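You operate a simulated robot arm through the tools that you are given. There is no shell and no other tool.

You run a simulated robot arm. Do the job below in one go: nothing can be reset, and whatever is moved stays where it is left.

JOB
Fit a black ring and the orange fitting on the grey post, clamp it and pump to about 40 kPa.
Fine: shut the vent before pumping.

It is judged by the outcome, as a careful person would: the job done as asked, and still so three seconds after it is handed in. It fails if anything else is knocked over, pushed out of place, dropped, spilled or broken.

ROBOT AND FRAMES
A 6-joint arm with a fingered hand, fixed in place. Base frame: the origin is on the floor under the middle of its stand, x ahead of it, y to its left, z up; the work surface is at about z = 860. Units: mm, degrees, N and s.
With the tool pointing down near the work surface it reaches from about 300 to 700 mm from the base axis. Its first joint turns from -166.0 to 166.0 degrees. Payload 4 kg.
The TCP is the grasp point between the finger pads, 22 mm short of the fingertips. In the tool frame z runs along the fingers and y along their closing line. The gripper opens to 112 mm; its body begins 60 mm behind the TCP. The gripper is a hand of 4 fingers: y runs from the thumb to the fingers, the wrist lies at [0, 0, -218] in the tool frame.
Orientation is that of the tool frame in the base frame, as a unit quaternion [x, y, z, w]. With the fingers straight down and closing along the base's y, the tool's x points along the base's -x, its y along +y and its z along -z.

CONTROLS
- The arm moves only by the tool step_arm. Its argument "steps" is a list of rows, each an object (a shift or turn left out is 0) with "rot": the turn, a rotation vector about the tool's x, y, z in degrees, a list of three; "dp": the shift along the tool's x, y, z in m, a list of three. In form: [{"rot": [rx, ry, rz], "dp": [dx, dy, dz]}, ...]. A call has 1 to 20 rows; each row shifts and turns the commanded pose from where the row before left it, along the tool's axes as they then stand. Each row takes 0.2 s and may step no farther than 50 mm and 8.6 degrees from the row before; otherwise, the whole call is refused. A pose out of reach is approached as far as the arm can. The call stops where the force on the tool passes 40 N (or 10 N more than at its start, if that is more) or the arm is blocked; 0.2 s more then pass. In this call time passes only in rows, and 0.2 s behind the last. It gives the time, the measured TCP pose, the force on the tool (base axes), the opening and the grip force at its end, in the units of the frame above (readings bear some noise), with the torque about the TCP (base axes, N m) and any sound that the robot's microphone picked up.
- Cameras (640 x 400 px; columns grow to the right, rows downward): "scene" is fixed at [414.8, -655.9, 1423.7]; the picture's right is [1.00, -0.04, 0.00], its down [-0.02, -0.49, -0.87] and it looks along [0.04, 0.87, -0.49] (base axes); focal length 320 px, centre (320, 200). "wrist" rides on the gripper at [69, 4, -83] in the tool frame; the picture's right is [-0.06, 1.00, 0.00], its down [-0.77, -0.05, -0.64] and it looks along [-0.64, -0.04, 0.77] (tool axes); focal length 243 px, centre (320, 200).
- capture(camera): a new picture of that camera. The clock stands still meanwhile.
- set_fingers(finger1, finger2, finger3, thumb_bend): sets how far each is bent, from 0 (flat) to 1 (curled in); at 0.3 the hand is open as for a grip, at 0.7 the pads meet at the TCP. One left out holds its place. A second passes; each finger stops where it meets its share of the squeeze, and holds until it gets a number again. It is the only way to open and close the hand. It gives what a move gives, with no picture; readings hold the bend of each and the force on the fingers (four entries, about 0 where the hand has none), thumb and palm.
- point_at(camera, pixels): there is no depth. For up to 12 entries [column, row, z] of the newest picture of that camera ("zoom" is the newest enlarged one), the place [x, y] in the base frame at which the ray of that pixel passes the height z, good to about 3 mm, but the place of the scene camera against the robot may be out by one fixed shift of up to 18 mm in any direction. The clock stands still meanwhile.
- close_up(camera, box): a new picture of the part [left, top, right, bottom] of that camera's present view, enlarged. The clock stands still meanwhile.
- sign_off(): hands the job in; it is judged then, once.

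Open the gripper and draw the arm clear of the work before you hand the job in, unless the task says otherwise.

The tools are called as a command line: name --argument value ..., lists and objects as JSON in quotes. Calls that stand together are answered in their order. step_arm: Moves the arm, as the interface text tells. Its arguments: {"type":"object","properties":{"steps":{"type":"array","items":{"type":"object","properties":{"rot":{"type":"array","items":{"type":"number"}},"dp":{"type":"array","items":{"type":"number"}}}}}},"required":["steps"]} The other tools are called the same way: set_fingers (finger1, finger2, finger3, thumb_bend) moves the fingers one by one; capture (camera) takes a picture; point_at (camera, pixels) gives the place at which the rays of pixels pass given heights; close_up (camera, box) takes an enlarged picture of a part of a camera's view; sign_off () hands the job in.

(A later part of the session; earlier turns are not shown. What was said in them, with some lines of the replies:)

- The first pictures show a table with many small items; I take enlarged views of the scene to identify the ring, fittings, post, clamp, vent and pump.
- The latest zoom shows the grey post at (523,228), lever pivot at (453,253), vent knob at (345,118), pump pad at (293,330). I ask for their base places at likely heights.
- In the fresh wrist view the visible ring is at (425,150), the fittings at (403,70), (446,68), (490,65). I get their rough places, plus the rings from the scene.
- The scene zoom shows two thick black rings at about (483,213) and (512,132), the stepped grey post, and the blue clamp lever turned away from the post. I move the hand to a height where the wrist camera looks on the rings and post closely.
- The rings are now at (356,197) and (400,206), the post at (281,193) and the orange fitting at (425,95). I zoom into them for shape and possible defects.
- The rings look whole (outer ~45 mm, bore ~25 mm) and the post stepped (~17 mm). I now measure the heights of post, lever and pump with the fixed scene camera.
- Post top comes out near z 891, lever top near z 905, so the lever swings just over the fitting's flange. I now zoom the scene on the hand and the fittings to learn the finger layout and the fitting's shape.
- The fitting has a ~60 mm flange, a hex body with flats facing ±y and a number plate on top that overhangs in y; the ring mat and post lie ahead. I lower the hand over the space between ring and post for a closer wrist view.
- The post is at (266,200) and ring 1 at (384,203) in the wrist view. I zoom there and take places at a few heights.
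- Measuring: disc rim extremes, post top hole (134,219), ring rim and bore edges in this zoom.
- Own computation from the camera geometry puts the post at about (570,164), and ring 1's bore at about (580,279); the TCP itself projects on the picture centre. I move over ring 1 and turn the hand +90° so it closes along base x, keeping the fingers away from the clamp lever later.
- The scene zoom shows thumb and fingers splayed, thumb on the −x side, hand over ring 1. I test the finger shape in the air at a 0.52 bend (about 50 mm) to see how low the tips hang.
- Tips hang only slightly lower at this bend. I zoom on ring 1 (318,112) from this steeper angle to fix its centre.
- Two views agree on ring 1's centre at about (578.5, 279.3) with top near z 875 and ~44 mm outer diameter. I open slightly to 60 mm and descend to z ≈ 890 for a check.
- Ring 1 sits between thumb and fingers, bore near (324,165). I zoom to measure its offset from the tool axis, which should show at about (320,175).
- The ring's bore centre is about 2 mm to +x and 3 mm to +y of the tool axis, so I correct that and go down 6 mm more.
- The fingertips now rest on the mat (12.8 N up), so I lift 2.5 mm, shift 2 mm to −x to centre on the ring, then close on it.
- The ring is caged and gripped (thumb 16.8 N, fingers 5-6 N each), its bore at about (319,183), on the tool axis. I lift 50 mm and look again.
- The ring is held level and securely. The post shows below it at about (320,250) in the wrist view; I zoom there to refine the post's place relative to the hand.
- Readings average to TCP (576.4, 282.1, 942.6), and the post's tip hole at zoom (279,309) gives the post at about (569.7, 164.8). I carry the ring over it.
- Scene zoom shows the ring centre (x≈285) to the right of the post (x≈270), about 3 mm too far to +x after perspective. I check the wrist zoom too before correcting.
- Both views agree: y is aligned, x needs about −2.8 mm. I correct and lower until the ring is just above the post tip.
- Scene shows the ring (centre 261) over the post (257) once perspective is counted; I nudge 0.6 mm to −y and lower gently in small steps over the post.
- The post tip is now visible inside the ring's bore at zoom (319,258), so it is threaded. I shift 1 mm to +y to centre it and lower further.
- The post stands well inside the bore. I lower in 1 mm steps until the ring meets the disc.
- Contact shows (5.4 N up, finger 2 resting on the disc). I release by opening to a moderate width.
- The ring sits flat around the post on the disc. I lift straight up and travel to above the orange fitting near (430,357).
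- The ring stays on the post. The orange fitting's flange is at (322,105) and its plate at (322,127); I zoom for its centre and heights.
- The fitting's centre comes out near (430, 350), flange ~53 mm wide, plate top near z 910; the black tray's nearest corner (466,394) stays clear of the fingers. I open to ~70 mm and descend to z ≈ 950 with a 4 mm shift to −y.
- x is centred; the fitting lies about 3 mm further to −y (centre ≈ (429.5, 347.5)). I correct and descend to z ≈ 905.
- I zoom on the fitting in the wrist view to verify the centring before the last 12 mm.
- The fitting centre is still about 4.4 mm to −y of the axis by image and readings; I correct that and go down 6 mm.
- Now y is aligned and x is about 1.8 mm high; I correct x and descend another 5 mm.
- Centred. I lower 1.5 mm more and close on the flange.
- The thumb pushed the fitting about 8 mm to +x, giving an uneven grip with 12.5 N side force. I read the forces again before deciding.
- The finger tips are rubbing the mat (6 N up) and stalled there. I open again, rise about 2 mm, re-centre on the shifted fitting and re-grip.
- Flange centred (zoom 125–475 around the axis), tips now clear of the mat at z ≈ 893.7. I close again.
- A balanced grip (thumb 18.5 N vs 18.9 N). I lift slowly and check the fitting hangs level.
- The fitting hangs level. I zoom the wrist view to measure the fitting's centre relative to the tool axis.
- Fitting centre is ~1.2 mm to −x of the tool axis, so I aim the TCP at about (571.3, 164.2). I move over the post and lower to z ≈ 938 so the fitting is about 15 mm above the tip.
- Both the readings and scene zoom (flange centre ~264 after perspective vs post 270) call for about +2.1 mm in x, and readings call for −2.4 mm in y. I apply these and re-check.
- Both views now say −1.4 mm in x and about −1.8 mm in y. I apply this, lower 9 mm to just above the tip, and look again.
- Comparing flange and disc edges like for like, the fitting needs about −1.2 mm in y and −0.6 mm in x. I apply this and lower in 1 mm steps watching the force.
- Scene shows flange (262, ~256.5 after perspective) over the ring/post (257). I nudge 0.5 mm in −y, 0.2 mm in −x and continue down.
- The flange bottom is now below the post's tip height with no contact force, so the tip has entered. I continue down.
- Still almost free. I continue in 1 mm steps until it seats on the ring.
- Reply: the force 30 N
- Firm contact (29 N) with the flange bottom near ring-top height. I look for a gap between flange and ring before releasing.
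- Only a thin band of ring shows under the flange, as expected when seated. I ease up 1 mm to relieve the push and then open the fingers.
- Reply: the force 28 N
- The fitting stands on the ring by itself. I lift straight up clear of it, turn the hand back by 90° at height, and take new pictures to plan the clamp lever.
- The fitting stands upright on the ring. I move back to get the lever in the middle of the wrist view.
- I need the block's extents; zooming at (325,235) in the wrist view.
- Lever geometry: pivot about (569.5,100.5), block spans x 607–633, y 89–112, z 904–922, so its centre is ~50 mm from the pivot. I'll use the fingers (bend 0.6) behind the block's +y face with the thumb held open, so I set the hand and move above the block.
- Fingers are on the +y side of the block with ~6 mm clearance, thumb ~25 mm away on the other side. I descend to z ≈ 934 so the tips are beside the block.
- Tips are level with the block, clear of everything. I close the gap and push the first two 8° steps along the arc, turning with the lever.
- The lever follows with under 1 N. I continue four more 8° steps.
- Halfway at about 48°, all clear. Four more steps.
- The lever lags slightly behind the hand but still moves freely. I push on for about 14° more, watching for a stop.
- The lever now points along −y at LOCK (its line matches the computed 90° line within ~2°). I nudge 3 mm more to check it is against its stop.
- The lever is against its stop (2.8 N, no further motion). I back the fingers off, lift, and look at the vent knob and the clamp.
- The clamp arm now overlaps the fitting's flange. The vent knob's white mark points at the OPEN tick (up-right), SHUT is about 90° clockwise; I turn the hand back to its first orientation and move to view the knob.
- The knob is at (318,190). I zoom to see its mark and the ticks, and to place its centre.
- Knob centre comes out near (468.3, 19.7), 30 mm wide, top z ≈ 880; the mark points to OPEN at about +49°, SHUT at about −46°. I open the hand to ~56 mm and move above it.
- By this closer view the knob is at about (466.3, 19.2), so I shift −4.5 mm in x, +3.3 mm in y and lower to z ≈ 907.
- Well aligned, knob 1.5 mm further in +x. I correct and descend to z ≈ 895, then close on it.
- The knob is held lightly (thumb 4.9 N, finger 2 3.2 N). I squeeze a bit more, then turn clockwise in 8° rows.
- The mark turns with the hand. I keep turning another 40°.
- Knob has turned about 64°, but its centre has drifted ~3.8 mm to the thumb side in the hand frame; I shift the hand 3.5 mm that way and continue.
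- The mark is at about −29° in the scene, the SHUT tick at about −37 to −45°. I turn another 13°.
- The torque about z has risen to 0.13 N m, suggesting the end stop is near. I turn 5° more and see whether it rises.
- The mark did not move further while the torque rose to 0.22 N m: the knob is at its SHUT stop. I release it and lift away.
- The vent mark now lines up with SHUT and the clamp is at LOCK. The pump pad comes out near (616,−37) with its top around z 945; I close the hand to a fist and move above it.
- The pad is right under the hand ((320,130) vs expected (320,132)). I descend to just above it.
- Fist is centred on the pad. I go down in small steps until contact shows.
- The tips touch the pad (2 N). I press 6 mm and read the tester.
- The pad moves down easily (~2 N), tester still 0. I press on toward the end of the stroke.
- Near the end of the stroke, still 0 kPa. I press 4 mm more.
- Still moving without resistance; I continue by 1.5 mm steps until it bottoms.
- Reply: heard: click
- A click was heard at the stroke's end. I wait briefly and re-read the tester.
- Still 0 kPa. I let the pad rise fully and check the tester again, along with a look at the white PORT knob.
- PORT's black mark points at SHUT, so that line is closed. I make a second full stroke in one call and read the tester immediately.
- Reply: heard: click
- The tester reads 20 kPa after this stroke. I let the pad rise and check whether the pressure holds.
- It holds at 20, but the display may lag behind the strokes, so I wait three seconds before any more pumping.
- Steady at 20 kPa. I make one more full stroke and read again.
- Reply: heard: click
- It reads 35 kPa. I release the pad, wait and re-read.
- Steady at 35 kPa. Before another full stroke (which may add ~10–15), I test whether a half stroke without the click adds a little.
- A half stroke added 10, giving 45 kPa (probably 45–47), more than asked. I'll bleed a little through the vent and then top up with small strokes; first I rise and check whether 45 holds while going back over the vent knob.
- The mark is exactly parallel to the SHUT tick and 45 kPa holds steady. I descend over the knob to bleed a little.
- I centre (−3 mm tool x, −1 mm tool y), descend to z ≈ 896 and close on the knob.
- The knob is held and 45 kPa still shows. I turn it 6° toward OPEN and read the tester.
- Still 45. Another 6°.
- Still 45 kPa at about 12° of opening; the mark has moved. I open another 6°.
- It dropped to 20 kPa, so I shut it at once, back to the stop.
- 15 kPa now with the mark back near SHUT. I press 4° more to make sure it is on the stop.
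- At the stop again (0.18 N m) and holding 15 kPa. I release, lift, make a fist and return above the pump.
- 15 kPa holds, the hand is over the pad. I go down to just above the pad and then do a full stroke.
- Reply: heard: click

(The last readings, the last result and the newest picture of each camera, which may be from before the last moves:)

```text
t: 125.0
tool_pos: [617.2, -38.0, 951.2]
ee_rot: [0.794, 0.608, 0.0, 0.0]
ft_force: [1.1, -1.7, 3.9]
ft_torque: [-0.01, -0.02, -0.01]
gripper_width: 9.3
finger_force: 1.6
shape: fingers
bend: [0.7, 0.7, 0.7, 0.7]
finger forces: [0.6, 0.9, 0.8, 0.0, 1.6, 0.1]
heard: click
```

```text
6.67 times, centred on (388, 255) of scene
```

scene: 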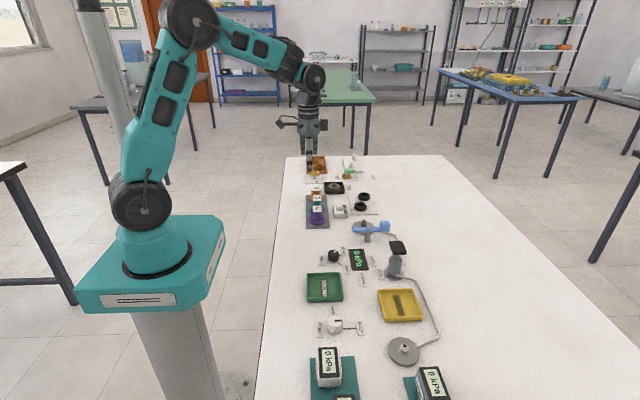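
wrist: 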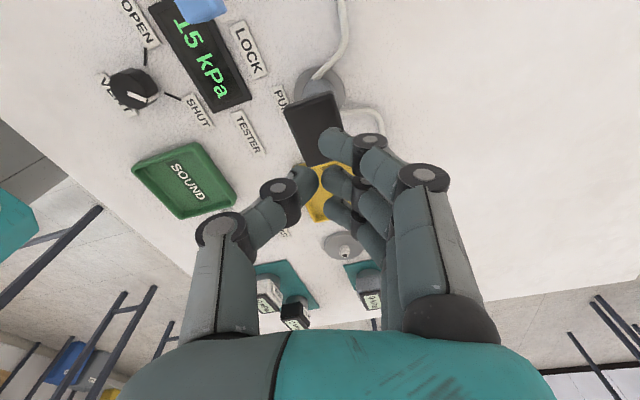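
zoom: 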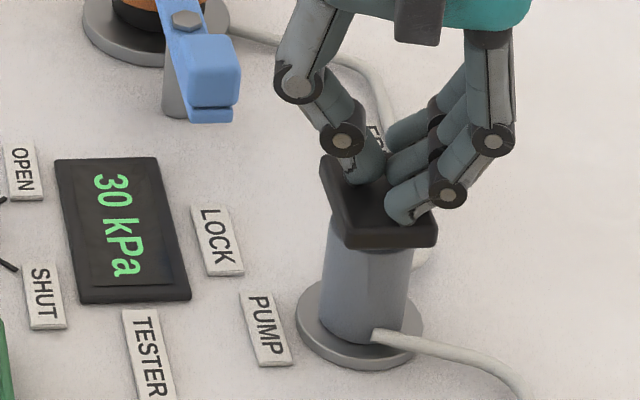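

30 kPa now. I release, confirm it holds, then do a shorter half stroke.

step_arm --steps '[{"dp": [0, 0, -0.006]}, {"dp": [0, 0, -0.008]}, {"dp": [0, 0, -0.01]}, {"dp": [0, 0, 0]}, {"dp": [0, 0, 0]}, {"dp": [0, 0, 0]}]'

close_up --camera "scene" --box '[340, 225, 436, 285]'

step_arm --steps '[{"dp": [0, 0, 0.006]}, {"dp": [0, 0, 0.005]}, {"dp": [0, 0, 0.003]}]'

close_up --camera "scene" --box '[340, 225, 436, 285]'

```text
t: 126.4
tool_pos: [616.9, -38.0, 974.5]
ee_rot: [0.793, 0.609, 0.0, 0.0]
ft_force: [0.6, 0.2, -0.1]
ft_torque: [0.01, 0.01, 0.0]
gripper_width: 9.6
finger_force: 0.1
shape: fingers
bend: [0.7, 0.7, 0.7, 0.7]
finger forces: [0.1, 0.0, 0.0, 0.0, 0.0, 0.0]
```

```text
6.67 times, centred on (388, 255) of scene
```

zoom: 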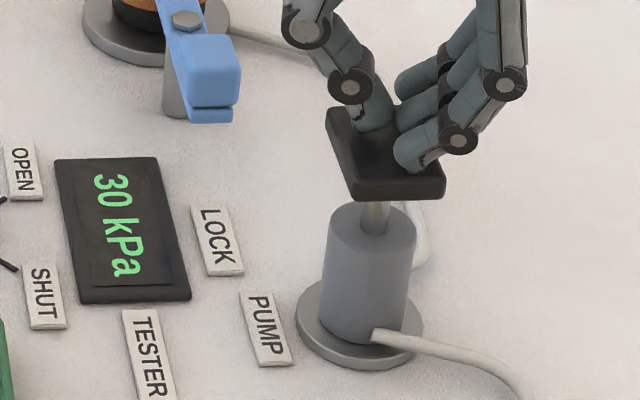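

```text
t: 127.2
tool_pos: [616.9, -38.4, 961.9]
ee_rot: [0.793, 0.609, 0.0, 0.001]
ft_force: [0.0, -1.1, 2.7]
ft_torque: [-0.01, -0.01, -0.03]
gripper_width: 9.2
finger_force: 1.0
shape: fingers
bend: [0.7, 0.7, 0.7, 0.7]
finger forces: [0.4, 0.7, 0.4, 0.0, 1.6, 0.1]
```

```text
6.67 times, centred on (388, 255) of scene
```

zoom: 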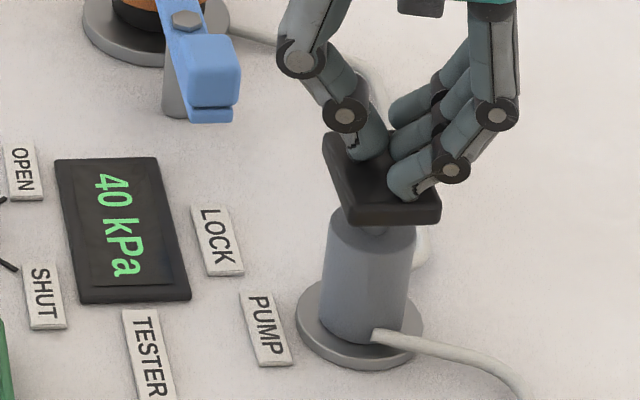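

The tester reads 40 kPa. I rise off the pad and watch that it holds.

step_arm --steps '[{"dp": [0, 0, -0.008]}, {"dp": [0, 0, -0.015]}, {"dp": [0, 0, -0.03]}, {"dp": [0, 0, -0.04]}, {"dp": [0, 0, 0]}]'

close_up --camera "scene" --box '[316, 195, 444, 275]'

```text
t: 128.4
tool_pos: [617.8, -38.6, 1052.5]
ee_rot: [0.793, 0.609, 0.001, 0.001]
ft_force: [0.4, -0.1, -1.0]
ft_torque: [-0.01, 0.0, 0.0]
gripper_width: 9.1
finger_force: 0.2
shape: fingers
bend: [0.7, 0.7, 0.7, 0.7]
finger forces: [0.0, 0.1, 0.0, 0.0, 0.0, 0.1]
```

```text
5.00 times, centred on (380, 235) of scene
```

zoom: 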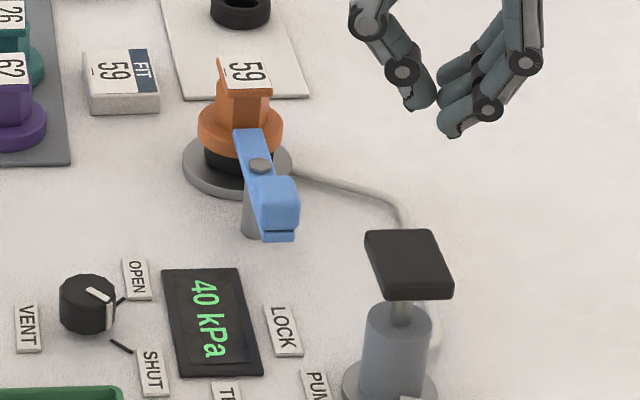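

40 kPa holds with vent shut, clamp locked and fitting in place. I open the hand and draw the arm up and back.

step_arm --steps '[{"dp": [0, 0, -0.045]}, {"dp": [0, 0, -0.045]}, {"dp": [0, 0, -0.045]}, {"dp": [-0.01, -0.036, 0]}, {"dp": [-0.01, -0.036, 0]}, {"dp": [-0.01, -0.036, 0]}, {"dp": [-0.01, -0.036, 0]}, {"dp": [0, 0, 0]}]'

set_fingers --finger1 0.3 --finger2 0.3 --finger3 0.3 --thumb_bend 0.3

step_arm --steps '[{"dp": [0, 0, 0]}, {"dp": [0, 0, 0]}, {"dp": [0, 0, 0]}, {"dp": [0, 0, 0]}, {"dp": [0, 0, 0]}, {"dp": [0, 0, 0]}, {"dp": [0, 0, 0]}, {"dp": [0, 0, 0]}]'

capture --camera "scene"

close_up --camera "scene" --box '[300, 195, 428, 275]'

close_up --camera "scene" --box '[280, 150, 408, 230]'

```text
t: 130.2
tool_pos: [466.8, -38.7, 1188.0]
ee_rot: [0.794, 0.608, 0.0, 0.0]
ft_force: [-1.0, -0.6, -0.2]
ft_torque: [0.01, 0.0, 0.01]
gripper_width: 9.4
finger_force: 0.0
shape: fingers
bend: [0.7, 0.7, 0.7, 0.7]
finger forces: [0.0, 0.1, 0.0, 0.0, 0.0, 0.0]
```

```text
t: 131.2
tool_pos: [467.3, -40.0, 1187.4]
ee_rot: [0.793, 0.609, 0.0, 0.0]
ft_force: [-0.8, 0.5, 0.6]
ft_torque: [0.0, -0.01, -0.02]
gripper_width: 112.6
finger_force: 0.1
shape: fingers
bend: [0.3, 0.3, 0.3, 0.3]
finger forces: [0.0, 0.0, 0.0, 0.1, 0.1, 0.0]
```

```text
t: 133.0
tool_pos: [466.8, -39.5, 1188.4]
ee_rot: [0.793, 0.609, 0.0, 0.0]
ft_force: [-0.2, -0.1, 0.3]
ft_torque: [-0.03, 0.02, 0.0]
gripper_width: 112.2
finger_force: 0.0
shape: fingers
bend: [0.3, 0.3, 0.3, 0.3]
finger forces: [0.0, 0.0, 0.1, 0.0, 0.0, 0.0]
```

```text
taken
```

scene: 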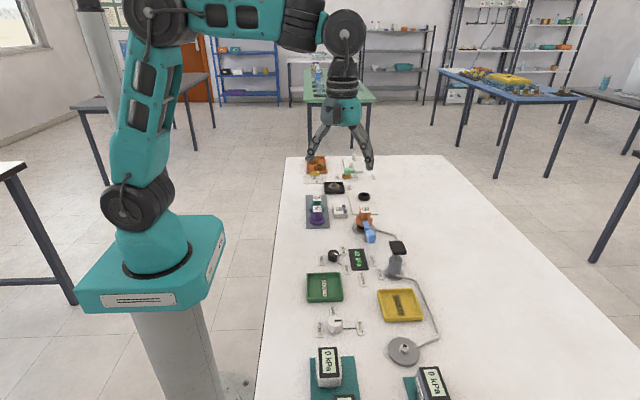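

```text
5.00 times, centred on (364, 235) of scene
```

zoom: 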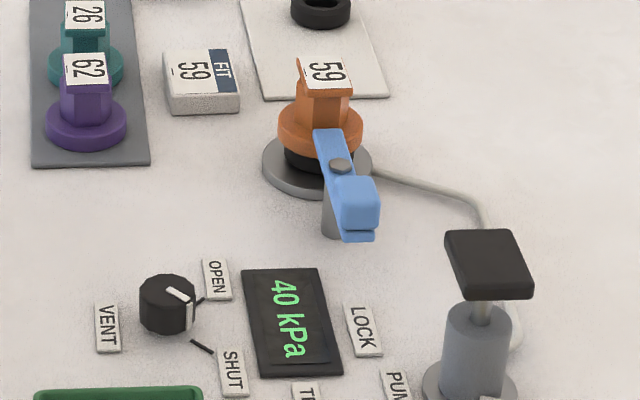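

```text
5.00 times, centred on (344, 190) of scene
```

zoom: 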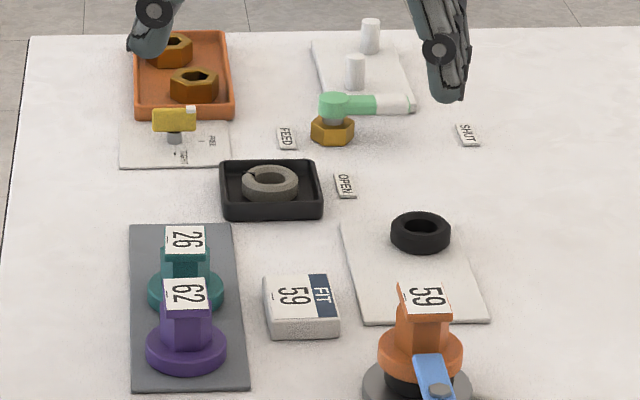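

The tester still reads 40 kPa almost 6 s after the last stroke. The vent mark points at SHUT, the clamp is at LOCK over the orange 59 fitting on the black ring, and everything else is in its place. The hand is open and clear, so I hand the job in.

sign_off

```text
The job is handed in.
```

The job is handed in. A black ring and the orange 59 fitting are on the grey post, the clamp is at LOCK, the vent is SHUT, and the tester reads 40 kPa. That reading had held for almost 6 seconds when I last checked.

- **Pumping:** I shut the vent before pumping, but the first run overshot to 45 kPa. I opened the vent slightly to bleed it down to 15, shut it again and pumped back up to 40.
- **Fitting pick-up:** my first grip pushed the orange fitting about 9 mm across its tray before I re-gripped it. Nothing else was moved.
- **Clamp:** the clamp is against its stop at LOCK. By my measurements its arm sits roughly 9 mm above the fitting's flange, so I can't say it is pressing down on the fitting. The joint still held pressure.

The hand is open and the arm is clear of the work.
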